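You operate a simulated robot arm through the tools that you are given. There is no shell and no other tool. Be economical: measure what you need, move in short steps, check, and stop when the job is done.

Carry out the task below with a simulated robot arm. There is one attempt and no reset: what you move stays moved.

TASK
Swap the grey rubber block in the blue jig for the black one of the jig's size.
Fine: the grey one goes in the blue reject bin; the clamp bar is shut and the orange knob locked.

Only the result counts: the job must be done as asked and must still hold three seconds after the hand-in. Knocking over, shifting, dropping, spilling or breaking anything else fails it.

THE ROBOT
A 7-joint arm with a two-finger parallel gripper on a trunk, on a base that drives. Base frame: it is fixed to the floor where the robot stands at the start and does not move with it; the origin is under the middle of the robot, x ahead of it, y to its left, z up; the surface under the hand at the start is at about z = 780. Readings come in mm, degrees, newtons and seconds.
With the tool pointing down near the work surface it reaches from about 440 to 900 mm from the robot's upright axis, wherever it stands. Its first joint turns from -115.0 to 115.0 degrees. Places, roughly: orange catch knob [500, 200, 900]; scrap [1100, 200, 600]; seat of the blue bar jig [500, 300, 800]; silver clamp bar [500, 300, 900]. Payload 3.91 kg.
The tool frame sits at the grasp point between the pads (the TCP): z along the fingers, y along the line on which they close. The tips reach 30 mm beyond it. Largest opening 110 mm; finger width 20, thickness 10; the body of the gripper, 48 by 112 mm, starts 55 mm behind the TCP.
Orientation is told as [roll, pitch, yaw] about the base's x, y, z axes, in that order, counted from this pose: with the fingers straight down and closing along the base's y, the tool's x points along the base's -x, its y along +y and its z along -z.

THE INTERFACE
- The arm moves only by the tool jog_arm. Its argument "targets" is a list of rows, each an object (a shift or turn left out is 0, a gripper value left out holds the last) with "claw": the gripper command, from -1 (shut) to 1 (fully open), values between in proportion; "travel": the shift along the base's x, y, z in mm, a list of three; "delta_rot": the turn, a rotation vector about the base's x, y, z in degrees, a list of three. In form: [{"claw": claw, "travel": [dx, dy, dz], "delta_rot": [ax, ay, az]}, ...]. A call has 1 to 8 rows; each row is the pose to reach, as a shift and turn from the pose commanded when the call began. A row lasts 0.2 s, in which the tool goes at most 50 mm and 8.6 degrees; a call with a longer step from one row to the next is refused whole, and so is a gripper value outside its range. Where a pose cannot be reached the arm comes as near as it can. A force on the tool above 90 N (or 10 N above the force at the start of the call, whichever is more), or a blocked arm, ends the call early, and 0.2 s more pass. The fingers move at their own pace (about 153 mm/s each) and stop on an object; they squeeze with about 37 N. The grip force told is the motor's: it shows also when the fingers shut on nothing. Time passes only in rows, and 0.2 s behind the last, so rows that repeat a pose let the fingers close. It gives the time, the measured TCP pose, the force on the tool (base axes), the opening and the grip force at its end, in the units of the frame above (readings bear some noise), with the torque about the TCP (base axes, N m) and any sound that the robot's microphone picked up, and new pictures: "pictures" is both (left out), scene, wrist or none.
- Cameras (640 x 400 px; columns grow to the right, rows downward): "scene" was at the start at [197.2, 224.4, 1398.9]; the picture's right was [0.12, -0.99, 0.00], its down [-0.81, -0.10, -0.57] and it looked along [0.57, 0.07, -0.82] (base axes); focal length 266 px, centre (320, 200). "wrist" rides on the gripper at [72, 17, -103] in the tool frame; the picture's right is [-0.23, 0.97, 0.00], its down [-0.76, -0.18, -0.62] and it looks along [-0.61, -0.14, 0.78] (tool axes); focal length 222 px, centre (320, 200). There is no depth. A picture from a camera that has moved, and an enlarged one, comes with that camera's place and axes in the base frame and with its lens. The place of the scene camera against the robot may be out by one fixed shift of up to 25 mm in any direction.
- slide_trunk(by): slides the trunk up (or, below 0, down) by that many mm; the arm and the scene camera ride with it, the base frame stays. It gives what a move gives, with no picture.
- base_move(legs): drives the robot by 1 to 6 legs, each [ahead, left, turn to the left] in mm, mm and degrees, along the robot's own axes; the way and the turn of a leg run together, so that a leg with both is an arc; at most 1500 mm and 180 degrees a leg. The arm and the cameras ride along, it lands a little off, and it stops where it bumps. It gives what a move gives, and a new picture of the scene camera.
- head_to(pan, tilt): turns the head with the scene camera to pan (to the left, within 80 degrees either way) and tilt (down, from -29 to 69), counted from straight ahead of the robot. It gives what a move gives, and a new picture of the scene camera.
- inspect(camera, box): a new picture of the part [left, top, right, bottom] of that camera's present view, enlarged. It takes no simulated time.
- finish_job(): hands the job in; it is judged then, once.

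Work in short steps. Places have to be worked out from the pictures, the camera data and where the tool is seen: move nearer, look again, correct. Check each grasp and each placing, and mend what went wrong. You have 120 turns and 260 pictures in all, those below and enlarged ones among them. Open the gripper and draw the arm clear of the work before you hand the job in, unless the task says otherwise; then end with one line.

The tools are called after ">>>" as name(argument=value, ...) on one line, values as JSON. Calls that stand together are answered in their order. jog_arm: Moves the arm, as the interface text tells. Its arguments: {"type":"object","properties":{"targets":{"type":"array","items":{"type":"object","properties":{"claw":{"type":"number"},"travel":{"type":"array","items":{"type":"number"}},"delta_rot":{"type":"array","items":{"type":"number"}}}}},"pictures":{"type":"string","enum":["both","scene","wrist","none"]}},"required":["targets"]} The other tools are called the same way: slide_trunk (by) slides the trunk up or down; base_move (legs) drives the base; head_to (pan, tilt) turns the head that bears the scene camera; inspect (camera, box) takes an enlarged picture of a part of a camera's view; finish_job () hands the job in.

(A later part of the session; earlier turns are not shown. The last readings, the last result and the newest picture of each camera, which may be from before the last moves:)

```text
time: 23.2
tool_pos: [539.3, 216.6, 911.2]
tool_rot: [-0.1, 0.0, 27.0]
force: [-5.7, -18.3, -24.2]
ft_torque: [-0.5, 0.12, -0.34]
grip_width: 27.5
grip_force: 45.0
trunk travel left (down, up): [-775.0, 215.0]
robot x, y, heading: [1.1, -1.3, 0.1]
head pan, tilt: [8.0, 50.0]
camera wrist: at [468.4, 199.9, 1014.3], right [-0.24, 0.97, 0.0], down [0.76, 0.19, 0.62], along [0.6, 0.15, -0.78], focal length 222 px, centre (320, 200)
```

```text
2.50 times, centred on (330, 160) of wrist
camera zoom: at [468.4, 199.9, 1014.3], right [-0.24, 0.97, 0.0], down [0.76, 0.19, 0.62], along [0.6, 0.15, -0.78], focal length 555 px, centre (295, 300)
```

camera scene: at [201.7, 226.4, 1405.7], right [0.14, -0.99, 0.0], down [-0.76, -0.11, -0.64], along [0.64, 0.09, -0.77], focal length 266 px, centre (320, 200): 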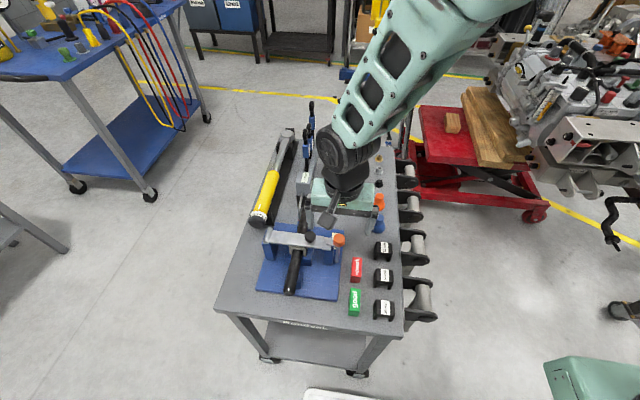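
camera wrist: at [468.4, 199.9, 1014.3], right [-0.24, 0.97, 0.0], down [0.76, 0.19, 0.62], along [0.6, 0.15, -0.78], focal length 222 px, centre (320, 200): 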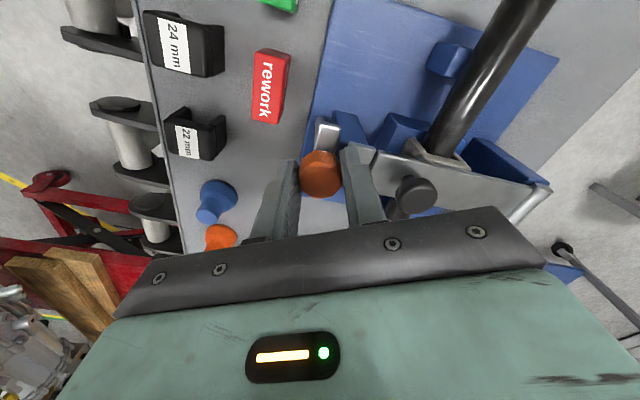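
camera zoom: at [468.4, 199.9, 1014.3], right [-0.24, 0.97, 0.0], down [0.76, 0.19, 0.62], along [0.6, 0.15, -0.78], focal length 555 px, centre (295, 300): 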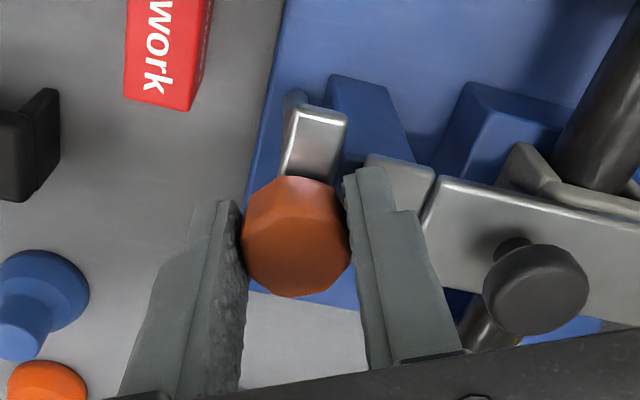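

The catch is clear of the bar (turned ~92°). I release, rise, and go over the black knob with the fingers along x.

>>> jog_arm(targets=[{"claw": -0.1}, {"claw": -0.1}, {"travel": [0, 0, 30], "delta_rot": [0, 0, 0]}, {"travel": [0, 0, 60], "delta_rot": [0, 0, 8]}, {"travel": [3, 30, 60], "delta_rot": [0, 0, 16]}, {"travel": [3, 66, 60], "delta_rot": [0, 0, 24]}, {"travel": [3, 66, 60], "delta_rot": [0, 0, 32]}, {"travel": [3, 66, 60], "delta_rot": [0, 0, 40]}], pictures="wrist")

>>> jog_arm(targets=[{"delta_rot": [0, 0, 8]}, {"delta_rot": [0, 0, 16]}, {"delta_rot": [0, 0, 23]}, {"delta_rot": [0, 0, 23]}], pictures="wrist")

>>> inspect(camera="wrist", box=[230, 60, 430, 220])

```text
time: 25.0
tool_pos: [542.1, 285.6, 971.9]
tool_rot: [0.0, -0.1, 67.1]
force: [0.6, 0.4, 0.5]
ft_torque: [0.02, -0.02, 0.0]
grip_width: 49.9
grip_force: 0.1
trunk travel left (down, up): [-775.0, 215.0]
robot x, y, heading: [-0.3, 1.7, -0.2]
head pan, tilt: [8.0, 50.0]
camera wrist: at [499.5, 226.0, 1074.9], right [-0.81, 0.59, 0.0], down [0.46, 0.63, 0.62], along [0.37, 0.5, -0.78], focal length 222 px, centre (320, 200)
```

wrist: 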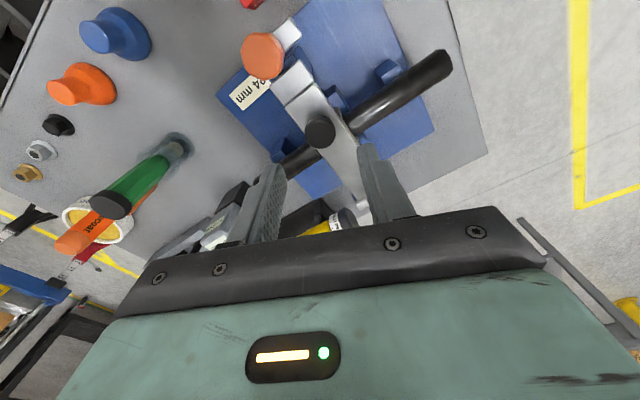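

```text
time: 26.0
tool_pos: [542.0, 285.6, 971.2]
tool_rot: [-0.1, -0.1, 90.1]
force: [-0.3, 0.6, -0.5]
ft_torque: [-0.01, 0.01, -0.04]
grip_width: 49.4
grip_force: 0.1
trunk travel left (down, up): [-775.0, 215.0]
robot x, y, heading: [1.9, -1.1, -0.2]
head pan, tilt: [8.0, 50.0]
camera wrist: at [526.8, 213.8, 1074.1], right [-0.97, 0.23, 0.0], down [0.18, 0.76, 0.62], along [0.14, 0.61, -0.78], focal length 222 px, centre (320, 200)
```

wrist: 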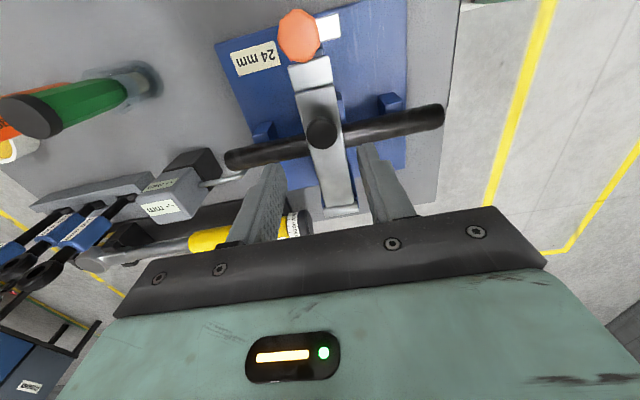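

```text
2.50 times, centred on (330, 140) of wrist
camera zoom: at [526.8, 213.8, 1074.1], right [-0.97, 0.23, 0.0], down [0.18, 0.76, 0.62], along [0.14, 0.61, -0.78], focal length 555 px, centre (295, 350)
```

zoom: 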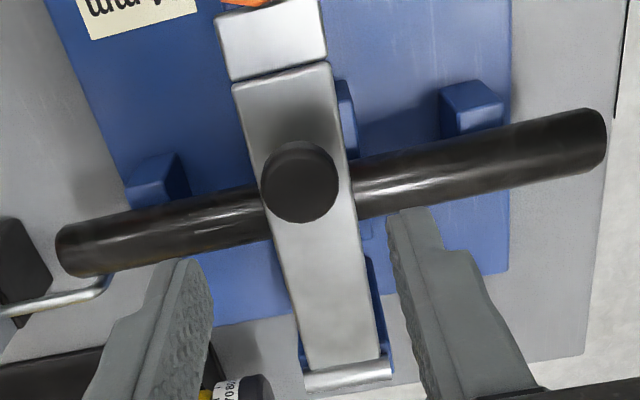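

Knob at (541, 284). I lower and grip it.

>>> jog_arm(targets=[{"travel": [-2, -2, -30]}, {"travel": [-2, -2, -60]}, {"travel": [-2, -2, -63]}, {"travel": [-2, -2, -63], "claw": -1}, {"travel": [-2, -2, -63], "claw": -1}, {"travel": [-2, -2, -63], "claw": -1}], pictures="wrist")

>>> inspect(camera="scene", box=[250, 195, 370, 285])

```text
time: 27.4
tool_pos: [539.1, 283.9, 909.8]
tool_rot: [0.0, 0.1, 90.1]
force: [-3.8, 0.5, 2.5]
ft_torque: [0.09, 0.07, 0.02]
grip_width: 24.7
grip_force: 45.0
trunk travel left (down, up): [-775.0, 215.0]
robot x, y, heading: [0.2, -1.2, 0.0]
head pan, tilt: [8.0, 50.0]
camera wrist: at [524.6, 210.9, 1011.2], right [-0.97, 0.23, 0.0], down [0.18, 0.76, 0.62], along [0.14, 0.61, -0.78], focal length 222 px, centre (320, 200)
```

wrist: 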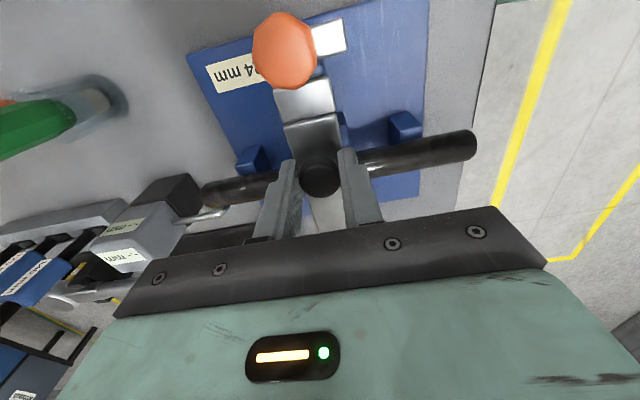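

```text
4.44 times, centred on (310, 240) of scene
camera zoom: at [201.6, 226.6, 1405.6], right [0.14, -0.99, 0.0], down [-0.76, -0.11, -0.64], along [0.64, 0.09, -0.77], focal length 1184 px, centre (364, 22)
```

zoom: 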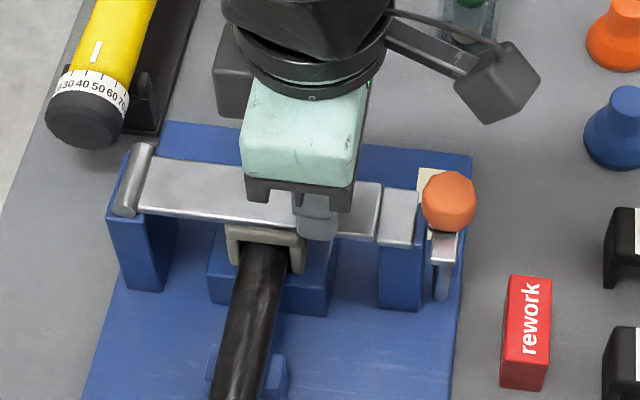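

Gripped. I lift the bar along its hinge arc (hinge ≈ y 394, z 868), tilting the hand half as much; first to 30°.

>>> jog_arm(targets=[{"travel": [0, 3, 9.4], "delta_rot": [-2.5, 0, 0]}, {"travel": [0, 7, 18.7], "delta_rot": [-5, 0, 0]}, {"travel": [0, 11.5, 27.5], "delta_rot": [-7.5, 0, 0]}, {"travel": [0, 17.1, 36.2], "delta_rot": [-10, 0, 0]}, {"travel": [0, 23, 44], "delta_rot": [-12.5, 0, 0]}, {"travel": [0, 30.2, 51.7], "delta_rot": [-15, 0, 0]}], pictures="both")

>>> inspect(camera="scene", box=[250, 195, 370, 285])

```text
time: 28.8
tool_pos: [539.3, 312.6, 961.3]
tool_rot: [0.1, 15.1, 90.0]
force: [-13.3, -12.4, -4.9]
ft_torque: [-1.29, 0.18, -0.03]
grip_width: 24.9
grip_force: 44.9
trunk travel left (down, up): [-775.0, 215.0]
robot x, y, heading: [1.2, 1.7, 0.3]
head pan, tilt: [8.0, 50.0]
camera scene: at [201.5, 226.1, 1405.7], right [0.14, -0.99, 0.0], down [-0.76, -0.11, -0.64], along [0.64, 0.09, -0.77], focal length 266 px, centre (320, 200)
camera wrist: at [524.7, 270.0, 1079.6], right [-0.97, 0.22, -0.06], down [0.18, 0.9, 0.4], along [0.14, 0.38, -0.91], focal length 222 px, centre (320, 200)
```

scene: 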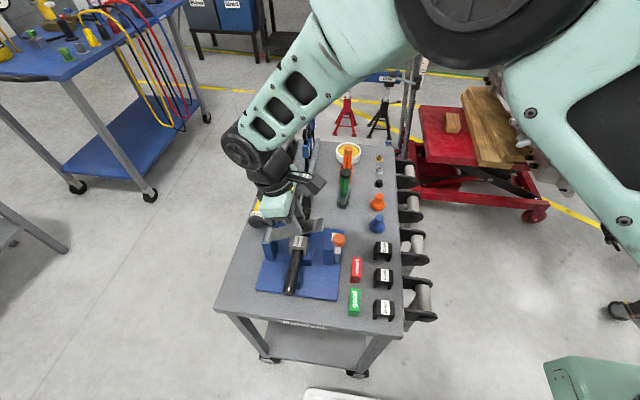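
wrist: 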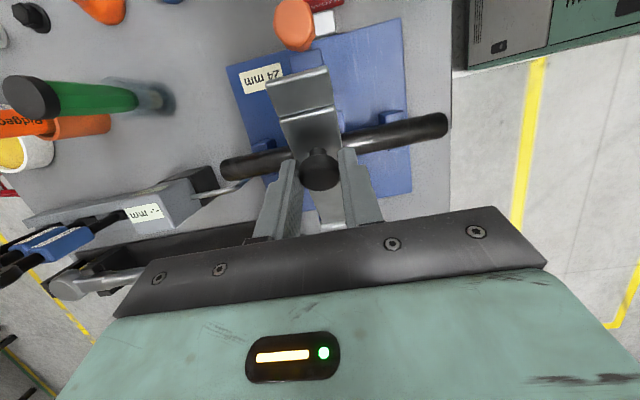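

```text
4.44 times, centred on (310, 240) of scene
camera zoom: at [201.5, 226.1, 1405.7], right [0.14, -0.99, 0.0], down [-0.76, -0.11, -0.64], along [0.64, 0.09, -0.77], focal length 1184 px, centre (364, 22)
```

zoom: 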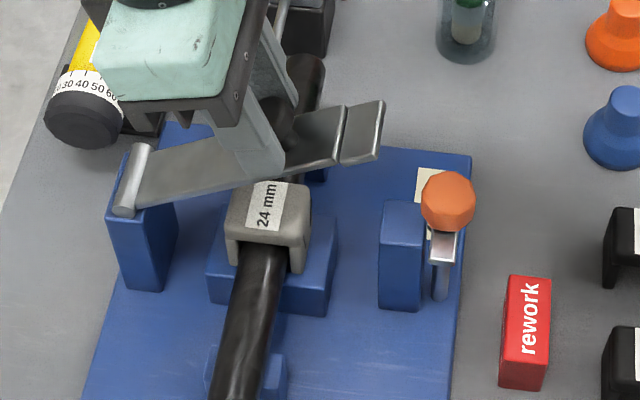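

The bar swings up and the grey block stays in its seat. I continue the arc to ~70°.

>>> jog_arm(targets=[{"travel": [0, 8, 7], "delta_rot": [-2.5, 0, 0]}, {"travel": [0, 15.6, 13.2], "delta_rot": [-5, 0, 0]}, {"travel": [0, 24.3, 18.8], "delta_rot": [-7.5, 0, 0]}, {"travel": [0, 33.4, 23.6], "delta_rot": [-10, 0, 0]}, {"travel": [0, 43, 27.6], "delta_rot": [-12.5, 0, 0]}, {"travel": [0, 52.8, 31], "delta_rot": [-15, 0, 0]}, {"travel": [0, 63, 33.5], "delta_rot": [-17.5, 0, 0]}, {"travel": [0, 73.3, 35], "delta_rot": [-20, 0, 0]}], pictures="scene")

>>> inspect(camera="scene", box=[230, 165, 370, 285])

```text
time: 30.6
tool_pos: [538.7, 385.7, 995.9]
tool_rot: [0.1, 35.0, 90.1]
force: [1.1, -13.4, -1.4]
ft_torque: [-1.36, -0.07, 0.06]
grip_width: 24.6
grip_force: 45.0
trunk travel left (down, up): [-775.0, 215.0]
robot x, y, heading: [-2.5, 0.3, -0.1]
head pan, tilt: [8.0, 50.0]
camera scene: at [202.2, 226.0, 1405.7], right [0.14, -0.99, 0.0], down [-0.76, -0.11, -0.64], along [0.64, 0.09, -0.77], focal length 266 px, centre (320, 200)
```

scene: 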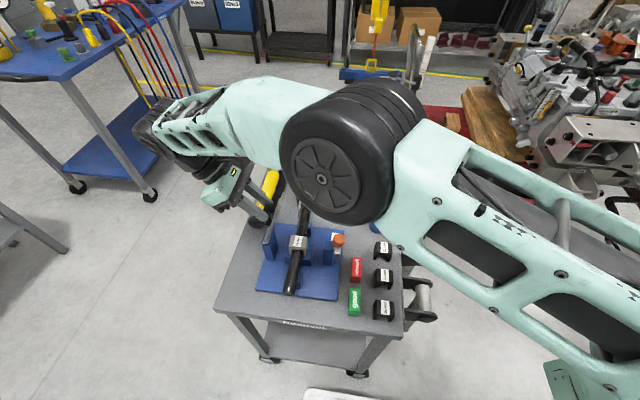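

```text
3.33 times, centred on (300, 225) of scene
camera zoom: at [202.2, 226.0, 1405.7], right [0.14, -0.99, 0.0], down [-0.76, -0.11, -0.64], along [0.64, 0.09, -0.77], focal length 888 px, centre (387, 117)
```

zoom: 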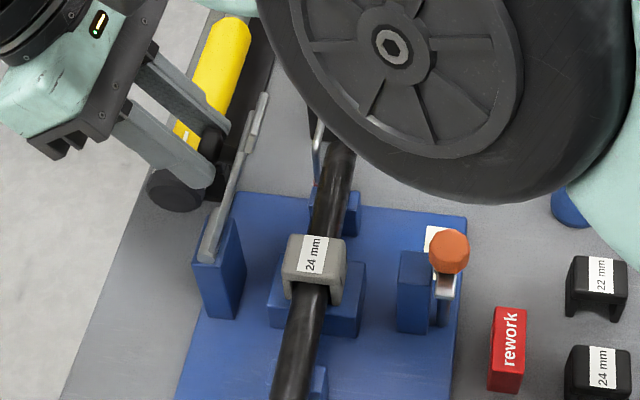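

Continuing past vertical to about 100°, watching for a stop.

>>> jog_arm(targets=[{"travel": [0, 10.5, 0.6], "delta_rot": [-2.5, 0, 0]}, {"travel": [0, 20.9, 0.5], "delta_rot": [-5, 0, 0]}, {"travel": [0, 31.5, -0.6], "delta_rot": [-7.5, 0, 0]}, {"travel": [0, 41.8, -2.4], "delta_rot": [-10, 0, 0]}, {"travel": [0, 52, -5.2], "delta_rot": [-12.5, 0, 0]}, {"travel": [0, 61.9, -8.9], "delta_rot": [-15, 0, 0]}], pictures="none")

>>> inspect(camera="scene", box=[200, 165, 340, 285])

```text
time: 32.0
tool_pos: [503.2, 360.2, 998.3]
tool_rot: [0.2, 50.0, 90.0]
force: [2.5, 0.0, -1.6]
ft_torque: [-0.06, 0.11, -0.14]
grip_width: 0.0
grip_force: 37.5
out of reach, approached as far as the arm can: row 2, 3, 4, 5, 6
trunk travel left (down, up): [-775.0, 215.0]
robot x, y, heading: [-0.4, 0.2, 0.0]
head pan, tilt: [8.0, 50.0]
```

```text
3.33 times, centred on (270, 225) of scene
camera zoom: at [203.7, 226.2, 1405.3], right [0.14, -0.99, 0.0], down [-0.76, -0.11, -0.64], along [0.64, 0.09, -0.77], focal length 888 px, centre (487, 117)
```

zoom: 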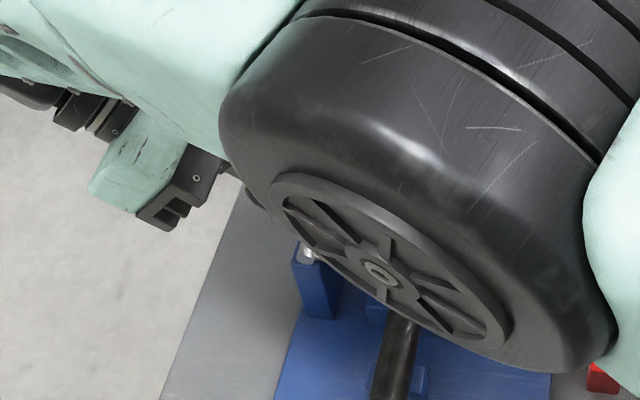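

The arm ran out of reach and the grip slipped off. I back up and away to see where the bar ended.

>>> jog_arm(targets=[{"travel": [0, 0, 30]}, {"travel": [-10, 0, 70], "delta_rot": [5, 0, 0]}, {"travel": [-20, 0, 110], "delta_rot": [13, 0, 0]}, {"travel": [-30, 0, 140], "delta_rot": [21, 0, 0]}, {"travel": [-30, 0, 150], "delta_rot": [29, 0, 0]}, {"travel": [-30, 0, 150], "delta_rot": [37, 0, 0]}, {"travel": [-30, 0, 150], "delta_rot": [45, 0, 0]}, {"travel": [-30, 0, 150], "delta_rot": [50, 0, 0]}], pictures="both")

```text
time: 33.8
tool_pos: [472.2, 360.2, 1148.7]
tool_rot: [0.0, -0.2, 90.0]
force: [0.7, 0.7, 0.4]
ft_torque: [0.0, 0.0, 0.01]
grip_width: 0.0
grip_force: 37.4
trunk travel left (down, up): [-775.0, 215.0]
robot x, y, heading: [-2.1, -2.4, 0.2]
head pan, tilt: [8.0, 50.0]
camera scene: at [201.9, 227.0, 1405.5], right [0.14, -0.99, 0.0], down [-0.76, -0.11, -0.64], along [0.64, 0.09, -0.77], focal length 266 px, centre (320, 200)
camera wrist: at [456.5, 288.3, 1251.0], right [-0.97, 0.23, 0.0], down [0.18, 0.76, 0.62], along [0.14, 0.61, -0.78], focal length 222 px, centre (320, 200)
```

scene: 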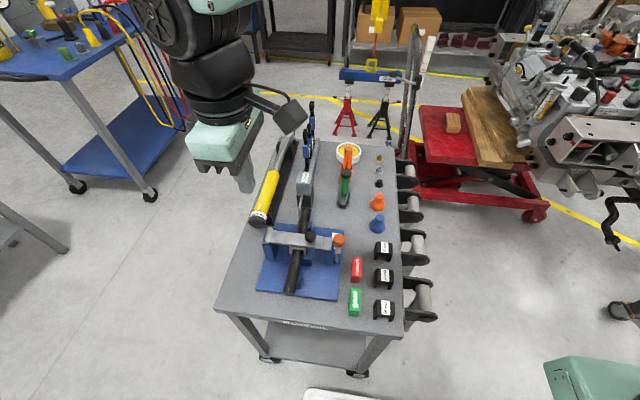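
wrist: 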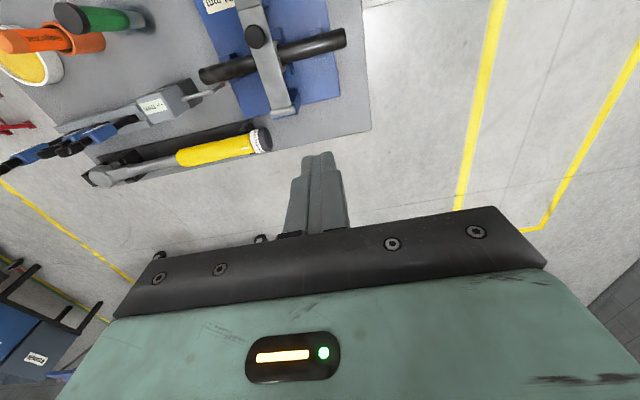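

The bar fell shut again, nothing else disturbed. I'll regrip and this time keep the hand more upright (≤20° tilt) to stay in reach.

>>> jog_arm(targets=[{"claw": -0.1, "travel": [25, -25, -25]}, {"travel": [50, -50, -50]}, {"travel": [68, -76, -80]}, {"travel": [68, -76, -125]}, {"travel": [68, -76, -170]}, {"travel": [68, -76, -210]}, {"travel": [68, -76, -240]}, {"travel": [68, -76, -240]}], pictures="wrist")

>>> inspect(camera="wrist", box=[230, 80, 430, 240])

```text
time: 35.6
tool_pos: [540.5, 282.0, 911.0]
tool_rot: [-0.1, 0.0, 89.9]
force: [-0.2, 1.3, -0.4]
ft_torque: [-0.01, -0.01, -0.01]
grip_width: 49.4
grip_force: 0.1
trunk travel left (down, up): [-775.0, 215.0]
robot x, y, heading: [3.0, 2.4, -0.1]
head pan, tilt: [8.0, 50.0]
camera wrist: at [524.7, 210.3, 1013.2], right [-0.97, 0.23, 0.0], down [0.18, 0.76, 0.62], along [0.14, 0.61, -0.78], focal length 222 px, centre (320, 200)
```

wrist: 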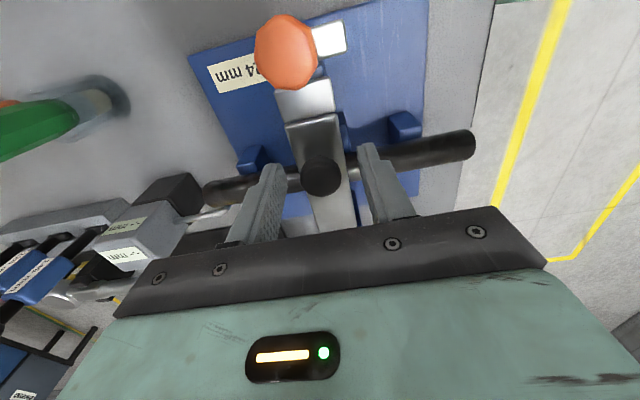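

```text
2.50 times, centred on (330, 160) of wrist
camera zoom: at [524.7, 210.3, 1013.2], right [-0.97, 0.23, 0.0], down [0.18, 0.76, 0.62], along [0.14, 0.61, -0.78], focal length 555 px, centre (295, 300)
```

zoom: 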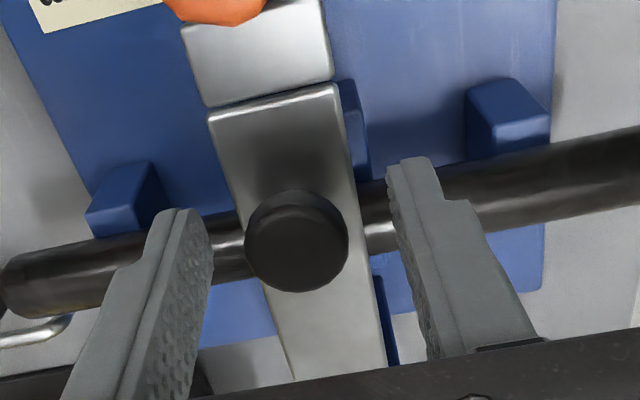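

Well placed. I close and lift again with little tilt.

>>> jog_arm(targets=[{"claw": -1, "travel": [-1, 2, -2]}, {"claw": -1, "travel": [-1, 2, -2]}, {"claw": -1, "travel": [-1, 2, -2]}, {"travel": [-1, 7.8, 16.8], "delta_rot": [-2, 0, 0]}, {"travel": [-1, 16.7, 34.5], "delta_rot": [-4, 0, 0]}, {"travel": [-1, 28.6, 50.4], "delta_rot": [-6, 0, 0]}, {"travel": [-1, 43.1, 64.1], "delta_rot": [-8, 0, 0]}, {"travel": [-1, 59.9, 75.2], "delta_rot": [-10, 0, 0]}], pictures="wrist")

>>> inspect(camera="wrist", box=[230, 80, 430, 240])

```text
time: 37.4
tool_pos: [540.4, 342.3, 985.5]
tool_rot: [-0.2, 10.0, 89.9]
force: [17.3, -11.5, -1.8]
ft_torque: [-1.2, -0.38, 0.24]
grip_width: 25.1
grip_force: 45.4
trunk travel left (down, up): [-775.0, 215.0]
robot x, y, heading: [7.3, 3.2, 0.2]
head pan, tilt: [8.0, 50.0]
camera wrist: at [524.3, 289.9, 1098.2], right [-0.97, 0.22, -0.04], down [0.18, 0.86, 0.48], along [0.14, 0.46, -0.88], focal length 222 px, centre (320, 200)
```

wrist: 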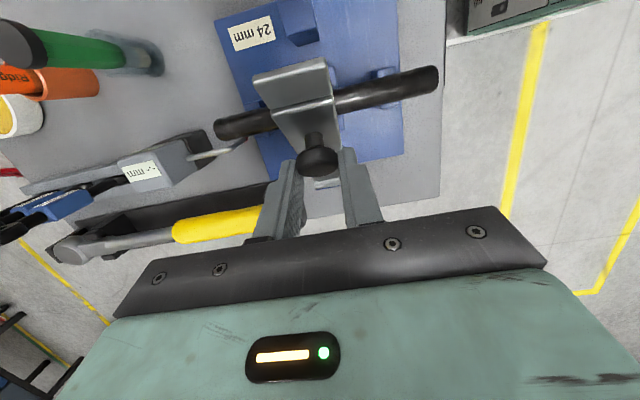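

```text
2.50 times, centred on (330, 160) of wrist
camera zoom: at [524.3, 289.9, 1098.2], right [-0.97, 0.22, -0.04], down [0.18, 0.86, 0.48], along [0.14, 0.46, -0.88], focal length 555 px, centre (295, 300)
```

zoom: 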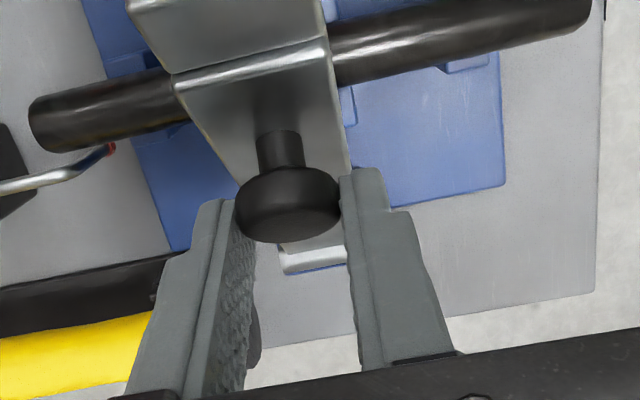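

Holding well. I continue over the top.

>>> jog_arm(targets=[{"travel": [0, 9, 4.4], "delta_rot": [-1, 0, 0]}, {"travel": [0, 18.4, 8.1], "delta_rot": [-2, 0, 0]}, {"travel": [0, 28, 10.8], "delta_rot": [-3, 0, 0]}, {"travel": [0, 38, 13], "delta_rot": [-4, 0, 0]}, {"travel": [0, 48, 14], "delta_rot": [-5, 0, 0]}, {"travel": [0, 58, 14.5], "delta_rot": [-6, 0, 0]}], pictures="wrist")

>>> inspect(camera="scene", box=[200, 165, 340, 285])

```text
time: 38.8
tool_pos: [535.5, 403.4, 1000.8]
tool_rot: [0.2, 15.8, 90.2]
force: [1.2, 0.2, 0.7]
ft_torque: [0.02, 0.07, 0.0]
grip_width: 0.0
grip_force: 37.5
trunk travel left (down, up): [-775.0, 215.0]
robot x, y, heading: [2.2, -1.5, 0.1]
head pan, tilt: [8.0, 50.0]
camera wrist: at [520.8, 362.9, 1118.2], right [-0.97, 0.22, -0.06], down [0.18, 0.9, 0.39], along [0.14, 0.37, -0.92], focal length 222 px, centre (320, 200)
```

wrist: 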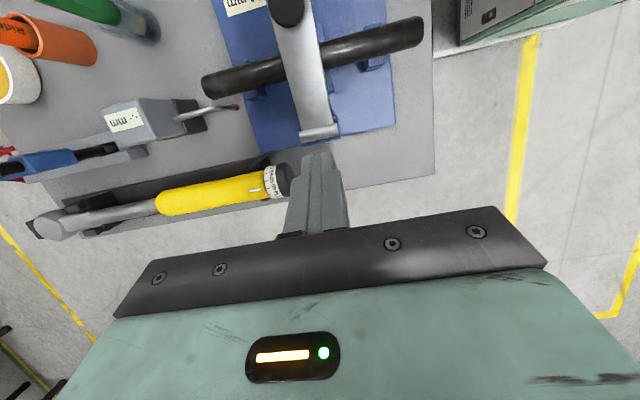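

```text
3.33 times, centred on (270, 225) of scene
camera zoom: at [202.1, 226.6, 1405.7], right [0.14, -0.99, 0.0], down [-0.76, -0.11, -0.64], along [0.64, 0.09, -0.77], focal length 888 px, centre (487, 117)
```

zoom: 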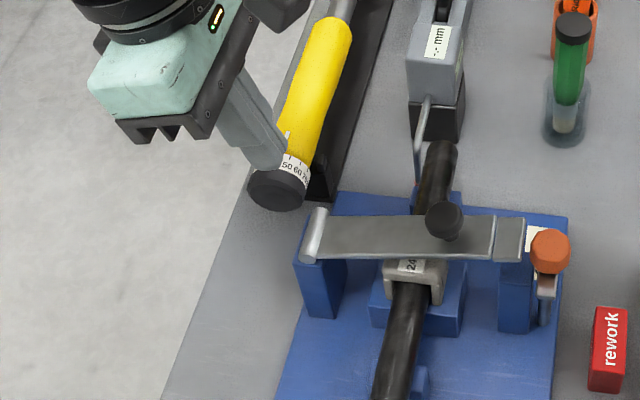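

It slipped off the knob's edge as it pivoted; a deeper grip is needed (stem is ~10 mm, bar top ≈ 867). First I test in free air that the final pose (y 440, tilt 27°) is reachable.

>>> jog_arm(targets=[{"claw": -0.1, "travel": [5, 15, 0], "delta_rot": [-4, 0, 0]}, {"travel": [5, 35, 0], "delta_rot": [-11, 0, 0]}, {"travel": [5, 35, -16], "delta_rot": [-11, 0, 0]}, {"travel": [5, 52, -24], "delta_rot": [-11, 0, 0]}], pictures="wrist")

>>> inspect(camera="wrist", box=[200, 0, 440, 150])

```text
time: 39.8
tool_pos: [535.7, 437.2, 975.6]
tool_rot: [0.0, 27.0, 90.0]
force: [0.4, 0.6, 0.5]
ft_torque: [0.02, -0.04, -0.02]
grip_width: 49.4
grip_force: 0.0
out of reach, approached as far as the arm can: row 2, 3, 4
trunk travel left (down, up): [-775.0, 215.0]
robot x, y, heading: [0.4, -0.2, 0.1]
head pan, tilt: [8.0, 50.0]
camera wrist: at [520.7, 419.7, 1099.5], right [-0.97, 0.2, -0.1], down [0.18, 0.96, 0.21], along [0.14, 0.19, -0.97], focal length 222 px, centre (320, 200)
```

wrist: 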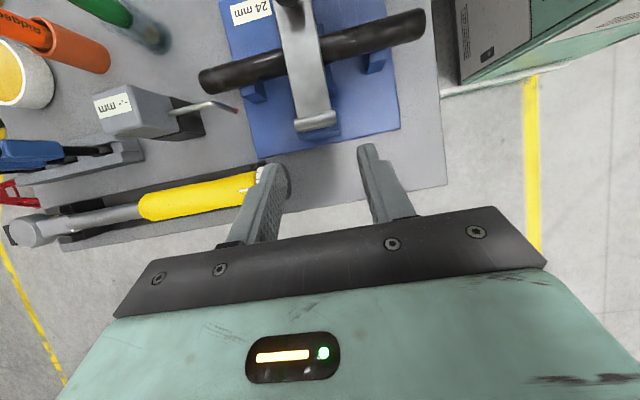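

```text
2.67 times, centred on (320, 75) of wrist
camera zoom: at [520.7, 419.7, 1099.5], right [-0.97, 0.2, -0.1], down [0.18, 0.96, 0.21], along [0.14, 0.19, -0.97], focal length 592 px, centre (320, 533)
```

zoom: 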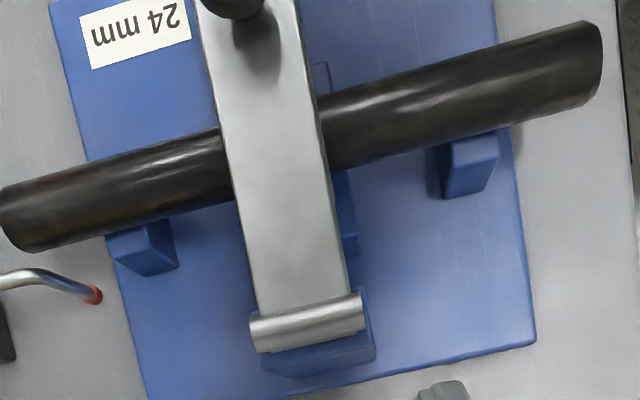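

It's at the reach edge here. I test whether raising the trunk gives the arm more room at this pose.

>>> slide_trunk(by=150)

>>> jog_arm(targets=[{"travel": [0, 0, -48]}, {"travel": [0, 0, -96]}, {"travel": [0, 0, -144]}, {"travel": [5, 18, -152]}], pictures="none")

```text
time: 41.6
tool_pos: [536.9, 438.1, 1124.7]
tool_rot: [-0.1, 27.0, 90.0]
force: [0.2, -0.2, 0.5]
ft_torque: [0.01, 0.04, 0.0]
grip_width: 49.5
grip_force: 0.0
trunk travel left (down, up): [-925.0, 65.0]
robot x, y, heading: [-2.5, -1.6, -0.1]
head pan, tilt: [8.0, 50.0]
```

```text
time: 42.6
tool_pos: [529.4, 417.8, 992.7]
tool_rot: [0.0, 27.0, 90.0]
force: [0.1, 0.2, 0.7]
ft_torque: [0.02, 0.01, -0.04]
grip_width: 49.4
grip_force: 0.2
out of reach, approached as far as the arm can: row 2, 3, 4
trunk travel left (down, up): [-925.0, 65.0]
robot x, y, heading: [-1.8, -0.5, -0.2]
head pan, tilt: [8.0, 50.0]
```

Raising makes it worse. A better spot is beside the table: standing near (700, 860) facing −y, jig, blocks and bin are all 600–800 mm away and the tilt points away from the robot. I raise the hand upright, reset the trunk, then drive there in legs.

>>> jog_arm(targets=[{"travel": [0, 0, 48]}, {"travel": [0, 0, 96], "delta_rot": [7, 0, 0]}, {"travel": [0, 0, 144], "delta_rot": [14, 0, 0]}, {"travel": [0, -20, 190], "delta_rot": [21, 0, 0]}, {"travel": [0, -50, 230], "delta_rot": [27, 0, 0]}], pictures="none")

>>> slide_trunk(by=-150)

>>> base_move(legs=[[0, 860, 0]])

```text
refused: row 4 steps farther than a row can; nothing moved
```

```text
time: 43.9
tool_pos: [533.5, 421.4, 890.8]
tool_rot: [-0.9, 26.9, 89.5]
force: [-0.3, 0.2, 0.6]
ft_torque: [0.06, -0.02, -0.01]
grip_width: 49.3
grip_force: 0.0
trunk travel left (down, up): [-808.0, 182.0]
robot x, y, heading: [-1.3, -1.6, -0.1]
head pan, tilt: [8.0, 50.0]
stopped: the force on the tool passed its limit at 113 N (the readings are from after the stop); the commanded pose is now the measured one
```

```text
time: 48.3
tool_pos: [542.2, 1258.4, 891.3]
tool_rot: [-1.0, 26.9, 88.8]
force: [-0.6, 0.1, 0.0]
ft_torque: [0.03, -0.02, -0.02]
grip_width: 49.2
grip_force: 0.0
trunk travel left (down, up): [-808.0, 182.0]
robot x, y, heading: [3.0, 842.6, -0.8]
head pan, tilt: [8.0, 50.0]
camera scene: at [208.4, 1067.6, 1438.8], right [0.13, -0.99, 0.0], down [-0.76, -0.1, -0.64], along [0.64, 0.08, -0.77], focal length 266 px, centre (320, 200)
```

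scene: 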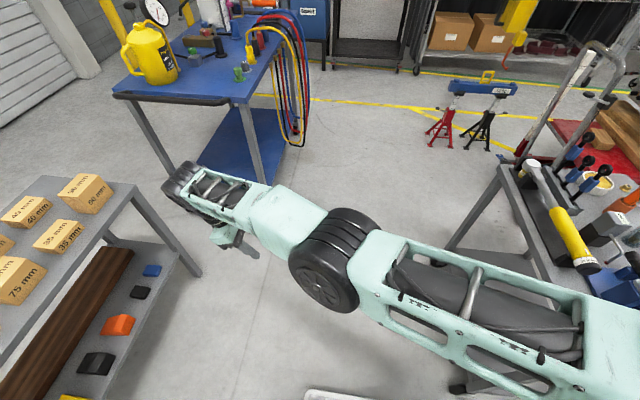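

A mistake: with the jog refused, the trunk lowering pressed the hand on something before driving. I raise the arm now and then check the table for anything shifted.

>>> jog_arm(targets=[{"travel": [0, 0, 45]}, {"travel": [0, 0, 90], "delta_rot": [7, 0, 0]}, {"travel": [0, 0, 135], "delta_rot": [14, 0, 0]}, {"travel": [0, 0, 180], "delta_rot": [21, 0, 0]}, {"travel": [0, 0, 220], "delta_rot": [27, 0, 0]}], pictures="none")

>>> head_to(pan=-50, tilt=45)

>>> inspect(camera="scene", box=[150, 80, 490, 320])

```text
time: 49.5
tool_pos: [585.9, 1335.4, 1118.5]
tool_rot: [-0.4, 0.8, 89.0]
force: [0.1, -0.2, -0.3]
ft_torque: [-0.03, 0.01, 0.01]
grip_width: 49.9
grip_force: 0.2
out of reach, approached as far as the arm can: row 1, 2, 3, 4, 5
trunk travel left (down, up): [-808.0, 182.0]
robot x, y, heading: [2.2, 841.7, -0.7]
head pan, tilt: [8.0, 50.0]
```

```text
time: 50.8
tool_pos: [586.6, 1335.2, 1119.5]
tool_rot: [-0.4, 0.8, 88.9]
force: [-1.2, 0.4, -0.6]
ft_torque: [-0.03, 0.01, 0.05]
grip_width: 49.7
grip_force: 0.0
trunk travel left (down, up): [-808.0, 182.0]
robot x, y, heading: [4.6, 841.2, -0.6]
head pan, tilt: [-50.0, 45.0]
camera scene: at [183.8, 994.9, 1445.8], right [-0.77, -0.64, 0.0], down [-0.45, 0.55, -0.71], along [0.45, -0.55, -0.71], focal length 266 px, centre (320, 200)
```

scene: 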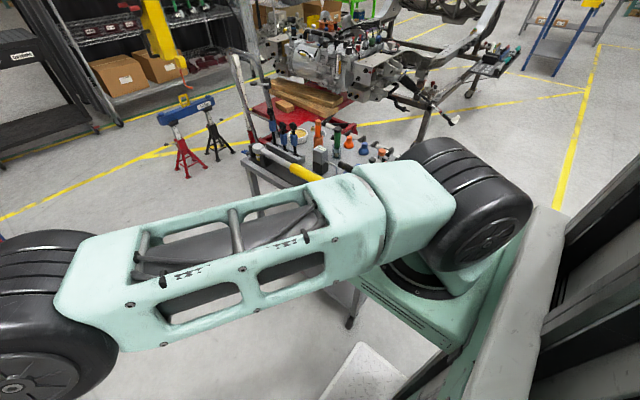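

```text
1.67 times, centred on (320, 200) of scene
camera zoom: at [183.8, 994.9, 1445.8], right [-0.77, -0.64, 0.0], down [-0.45, 0.55, -0.71], along [0.45, -0.55, -0.71], focal length 444 px, centre (320, 200)
```

zoom: 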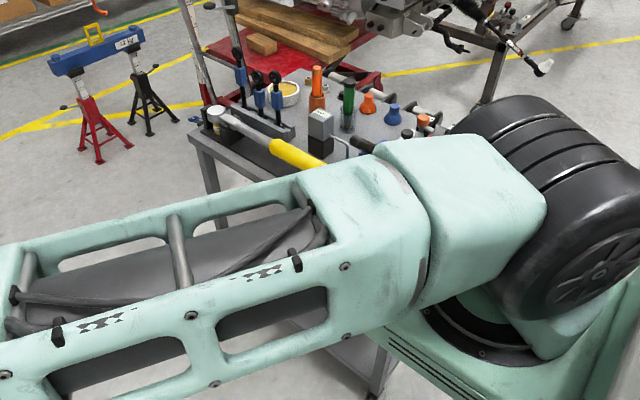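

The wrench and other items look in place. I bring the hand in front of the robot before driving on.

>>> jog_arm(targets=[{"travel": [0, -45, 15]}, {"travel": [0, -90, 30]}, {"travel": [0, -135, 30]}, {"travel": [0, -180, 30]}, {"travel": [0, -225, 30]}, {"travel": [0, -270, 30]}, {"travel": [0, -315, 30]}, {"travel": [0, -360, 30]}], pictures="none")

>>> inspect(camera="scene", box=[150, 80, 490, 320])

```text
time: 52.6
tool_pos: [773.7, 1157.1, 1198.4]
tool_rot: [-0.3, 0.0, 89.1]
force: [-1.4, 0.4, 0.0]
ft_torque: [-0.06, -0.04, 0.01]
grip_width: 49.6
grip_force: 0.0
out of reach, approached as far as the arm can: row 1, 2, 3, 4, 5, 6, 7, 8
trunk travel left (down, up): [-808.0, 182.0]
robot x, y, heading: [4.8, 844.4, -0.5]
head pan, tilt: [-50.0, 45.0]
```

```text
1.67 times, centred on (320, 200) of scene
camera zoom: at [183.1, 995.6, 1445.8], right [-0.77, -0.64, 0.0], down [-0.45, 0.55, -0.71], along [0.45, -0.55, -0.71], focal length 444 px, centre (320, 200)
```

zoom: 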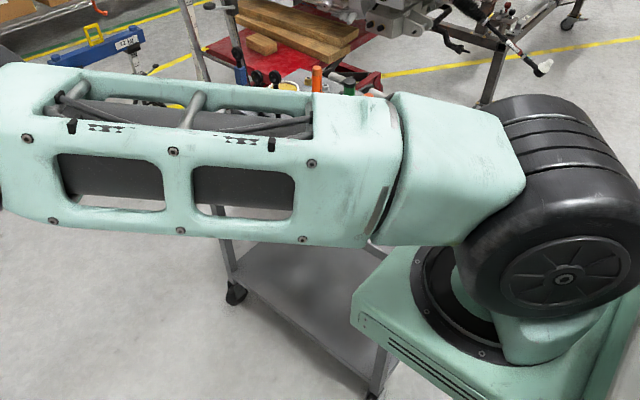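

The arm is in an awkward configuration; I unwind the yaw while moving to a neutral front pose.

>>> jog_arm(targets=[{"travel": [-25, -32, 0], "delta_rot": [0, 0, -8]}, {"travel": [-50, -64, 0], "delta_rot": [0, 0, -16]}, {"travel": [-75, -96, 0], "delta_rot": [0, 0, -24]}, {"travel": [-100, -128, 0], "delta_rot": [0, 0, -32]}, {"travel": [-125, -160, 0], "delta_rot": [0, 0, -40]}, {"travel": [-150, -192, 0], "delta_rot": [0, 0, -48]}, {"travel": [-175, -224, -10], "delta_rot": [0, 0, -56]}, {"travel": [-200, -256, -20], "delta_rot": [0, 0, -64]}], pictures="none")

>>> jog_arm(targets=[{"delta_rot": [0, 0, -8]}, {"delta_rot": [0, 0, -16]}, {"delta_rot": [0, 0, -24]}, {"delta_rot": [0, 0, -25]}], pictures="scene")

```text
time: 54.4
tool_pos: [844.9, 1029.3, 1220.7]
tool_rot: [-0.5, 0.0, 24.9]
force: [-0.9, 0.7, 0.4]
ft_torque: [0.0, -0.01, -0.04]
grip_width: 49.1
grip_force: 0.2
out of reach, approached as far as the arm can: row 1, 2, 3, 4, 5, 6, 7, 8
trunk travel left (down, up): [-808.0, 182.0]
robot x, y, heading: [2.3, 842.3, -0.6]
head pan, tilt: [-50.0, 45.0]
```

```text
time: 55.4
tool_pos: [848.0, 1031.4, 1218.4]
tool_rot: [-0.3, -0.1, -0.1]
force: [0.3, 0.8, -0.2]
ft_torque: [0.01, 0.01, -0.01]
grip_width: 49.4
grip_force: 0.1
trunk travel left (down, up): [-808.0, 182.0]
robot x, y, heading: [2.5, 842.1, -0.6]
head pan, tilt: [-50.0, 45.0]
camera scene: at [183.8, 994.8, 1445.8], right [-0.77, -0.63, 0.0], down [-0.45, 0.55, -0.71], along [0.45, -0.55, -0.71], focal length 266 px, centre (320, 200)
```

scene: 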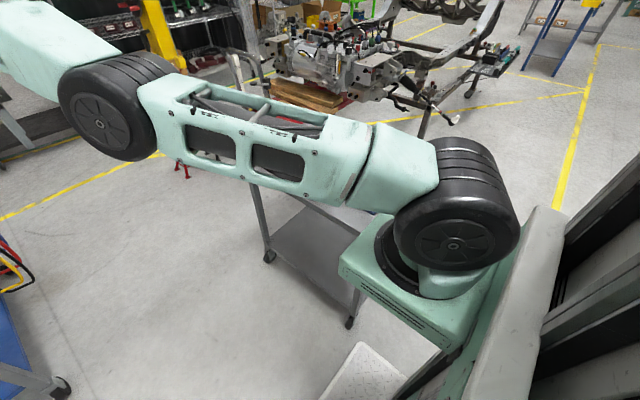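

Now free of the limit. I pull the hand back in front of the robot.

>>> jog_arm(targets=[{"travel": [-35, -20, 0]}, {"travel": [-70, -40, 0]}, {"travel": [-105, -60, 0]}, {"travel": [-140, -80, 0]}, {"travel": [-175, -100, 0]}, {"travel": [-210, -120, 0]}, {"travel": [-245, -140, 0]}, {"travel": [-280, -160, 0]}], pictures="scene")

```text
time: 57.2
tool_pos: [835.1, 1005.7, 1279.4]
tool_rot: [-0.5, -0.1, -0.1]
force: [0.5, 0.7, -0.1]
ft_torque: [0.01, -0.01, 0.0]
grip_width: 49.5
grip_force: 0.1
out of reach, approached as far as the arm can: row 1, 2, 3, 4, 5, 6, 7, 8
trunk travel left (down, up): [-808.0, 182.0]
robot x, y, heading: [4.6, 843.6, -0.8]
head pan, tilt: [-50.0, 45.0]
camera scene: at [183.6, 994.7, 1445.8], right [-0.77, -0.64, 0.0], down [-0.45, 0.55, -0.71], along [0.45, -0.55, -0.71], focal length 266 px, centre (320, 200)
```

scene: 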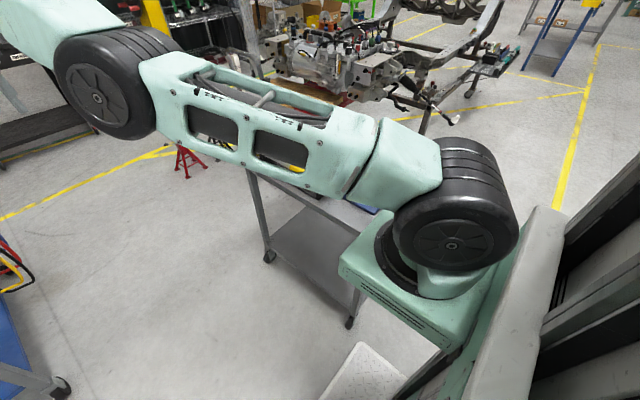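

I look along the arm to understand its configuration.

>>> head_to(pan=0, tilt=20)

```text
time: 58.4
tool_pos: [835.0, 1006.1, 1279.7]
tool_rot: [-0.4, 0.0, -0.1]
force: [-0.8, -0.2, 1.1]
ft_torque: [-0.01, 0.0, -0.05]
grip_width: 49.3
grip_force: 0.1
trunk travel left (down, up): [-808.0, 182.0]
robot x, y, heading: [5.8, 843.3, -0.8]
head pan, tilt: [0.0, 20.0]
camera scene: at [225.2, 1056.6, 1484.4], right [-0.01, -1.0, 0.0], down [-0.34, 0.0, -0.94], along [0.94, -0.01, -0.34], focal length 266 px, centre (320, 200)
```

scene: 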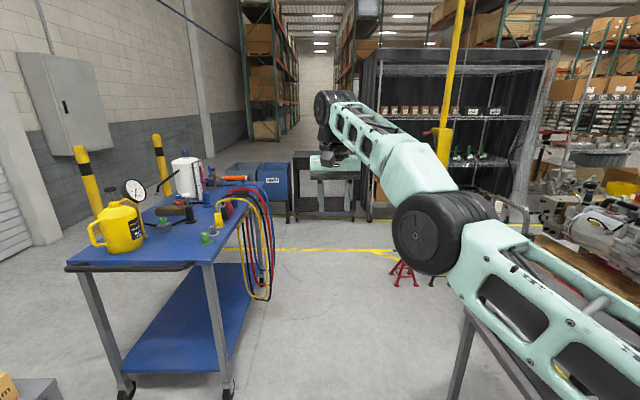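

The elbow has dropped below the wrist, so the wrist is at its flex limit. I move the hand low and outward over free floor to unwind it.

>>> jog_arm(targets=[{"travel": [0, 0, -45]}, {"travel": [0, 0, -90]}, {"travel": [0, 0, -135]}, {"travel": [0, 0, -180]}, {"travel": [0, 0, -225]}, {"travel": [0, 0, -270]}, {"travel": [0, 0, -315]}, {"travel": [0, 0, -360]}], pictures="scene")

```text
time: 60.2
tool_pos: [871.5, 1016.0, 913.9]
tool_rot: [-0.3, -0.1, -0.1]
force: [0.4, -0.3, -0.2]
ft_torque: [0.03, 0.0, -0.01]
grip_width: 49.4
grip_force: 0.0
out of reach, approached as far as the arm can: row 1, 2, 3, 4, 5, 6, 7, 8
trunk travel left (down, up): [-808.0, 182.0]
robot x, y, heading: [3.7, 840.0, -0.5]
head pan, tilt: [0.0, 20.0]
camera scene: at [224.9, 1056.7, 1484.6], right [-0.01, -1.0, 0.0], down [-0.34, 0.0, -0.94], along [0.94, -0.01, -0.34], focal length 266 px, centre (320, 200)
```

scene: 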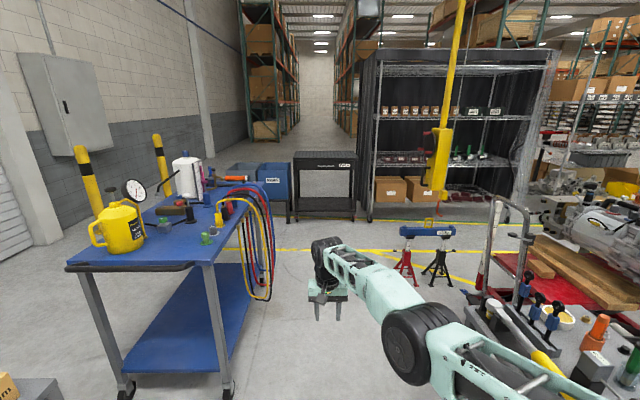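

I tip the fingers outward to relieve the wrist while pulling the hand back and up.

>>> jog_arm(targets=[{"travel": [0, 0, 15], "delta_rot": [0, -8, 0]}, {"travel": [0, 0, 30], "delta_rot": [0, -16, 0]}, {"travel": [0, 0, 45], "delta_rot": [0, -24, 0]}, {"travel": [-20, 0, 60], "delta_rot": [0, -32, 0]}, {"travel": [-50, 0, 75], "delta_rot": [0, -40, 0]}, {"travel": [-80, 0, 90], "delta_rot": [0, -48, 0]}, {"travel": [-110, 0, 105], "delta_rot": [0, -56, 0]}, {"travel": [-140, 0, 120], "delta_rot": [0, -60, 0]}], pictures="scene")

```text
time: 62.0
tool_pos: [909.2, 1204.2, 967.1]
tool_rot: [-0.3, -60.2, -0.2]
force: [0.7, -1.0, 1.0]
ft_torque: [0.02, 0.01, 0.06]
grip_width: 49.5
grip_force: 0.0
out of reach, approached as far as the arm can: row 1, 2, 3, 4, 5, 6, 7, 8
trunk travel left (down, up): [-808.0, 182.0]
robot x, y, heading: [3.5, 842.7, -0.6]
head pan, tilt: [0.0, 20.0]
camera scene: at [225.6, 1056.0, 1484.5], right [-0.01, -1.0, 0.0], down [-0.34, 0.0, -0.94], along [0.94, -0.01, -0.34], focal length 266 px, centre (320, 200)
```

scene: 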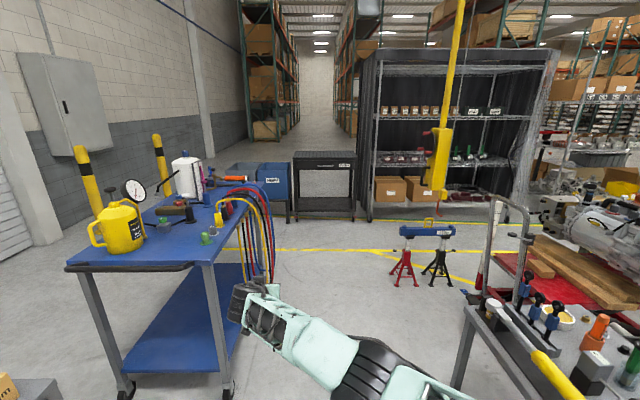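

The elbow dropped further. I try the opposite: raise the hand high with fingers pointing outward.

>>> jog_arm(targets=[{"travel": [-20, -20, 40]}, {"travel": [-40, -40, 80]}, {"travel": [-60, -60, 120]}, {"travel": [-80, -80, 160]}, {"travel": [-100, -100, 200]}, {"travel": [-120, -120, 240]}, {"travel": [-140, -140, 280]}, {"travel": [-160, -160, 320]}], pictures="scene")

```text
time: 64.0
tool_pos: [783.6, 973.8, 1298.5]
tool_rot: [-1.1, -60.4, -6.7]
force: [-0.2, 1.1, 0.4]
ft_torque: [-0.03, -0.04, -0.04]
grip_width: 49.4
grip_force: 0.0
out of reach, approached as far as the arm can: row 1, 2, 3
trunk travel left (down, up): [-808.0, 182.0]
robot x, y, heading: [5.9, 841.0, -0.4]
head pan, tilt: [0.0, 20.0]
stopped in row 8: the arm was blocked; the commanded pose is now the measured one
camera scene: at [222.6, 1039.6, 1507.8], right [-0.2, -0.98, 0.0], down [-0.09, 0.02, -1.0], along [0.98, -0.2, -0.1], focal length 266 px, centre (320, 200)
```

scene: 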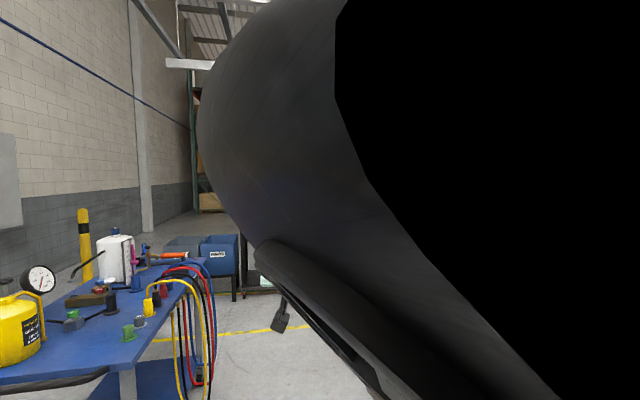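

The arm is free again but the elbow touched the head. I move the hand forward and to the right, away from the head, and turn the fingers back down.

>>> jog_arm(targets=[{"travel": [20, -20, -20]}, {"travel": [40, -40, -40], "delta_rot": [0, 6, 0]}, {"travel": [50, -60, -60], "delta_rot": [0, 14, 0]}, {"travel": [50, -80, -80], "delta_rot": [0, 22, 0]}, {"travel": [50, -100, -100], "delta_rot": [0, 30, 0]}, {"travel": [40, -120, -120], "delta_rot": [0, 38, 0]}, {"travel": [20, -130, -130], "delta_rot": [0, 46, 0]}, {"travel": [0, -140, -140], "delta_rot": [0, 54, 0]}], pictures="scene")

```text
time: 65.8
tool_pos: [777.5, 844.2, 1160.3]
tool_rot: [-5.4, -6.2, -3.2]
force: [0.0, 0.1, 0.3]
ft_torque: [0.02, -0.03, 0.01]
grip_width: 49.3
grip_force: 0.0
trunk travel left (down, up): [-808.0, 182.0]
robot x, y, heading: [2.0, 844.8, -0.6]
head pan, tilt: [0.0, 20.0]
camera scene: at [225.1, 1056.7, 1484.4], right [-0.01, -1.0, 0.0], down [-0.34, 0.0, -0.94], along [0.94, -0.01, -0.34], focal length 266 px, centre (320, 200)
```

scene: 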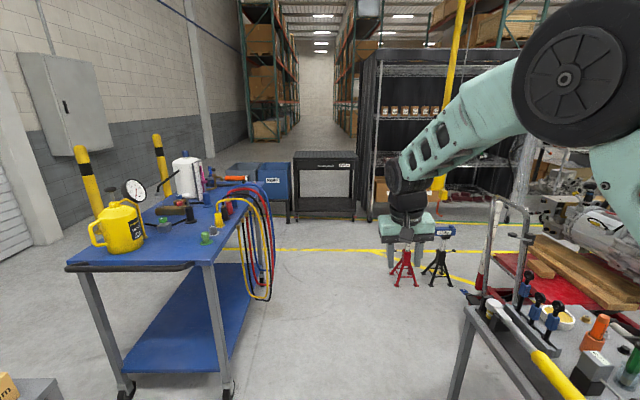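

The arm is back in the elbow-up posture. I level the hand, pull it in a bit, then drive.

>>> jog_arm(targets=[{"travel": [-40, 0, 10], "delta_rot": [5.4, 6.2, 3]}, {"travel": [-85, 0, 20], "delta_rot": [5.4, 6.2, 3]}, {"travel": [-130, 0, 30], "delta_rot": [5.4, 6.2, 3]}], pictures="none")

>>> head_to(pan=0, tilt=50)

```text
refused: row 1 steps farther than a row can; nothing moved
```

```text
time: 66.7
tool_pos: [778.3, 844.1, 1161.0]
tool_rot: [-5.4, -6.4, -3.3]
force: [-1.0, 0.3, 0.3]
ft_torque: [0.02, 0.01, 0.02]
grip_width: 49.5
grip_force: 0.1
trunk travel left (down, up): [-808.0, 182.0]
robot x, y, heading: [0.5, 845.9, -0.5]
head pan, tilt: [0.0, 50.0]
camera scene: at [209.2, 1056.7, 1438.9], right [-0.01, -1.0, 0.0], down [-0.77, 0.01, -0.64], along [0.64, -0.01, -0.77], focal length 266 px, centre (320, 200)
```

scene: 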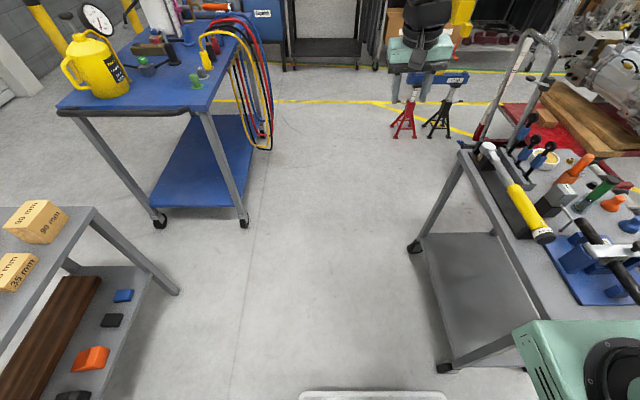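

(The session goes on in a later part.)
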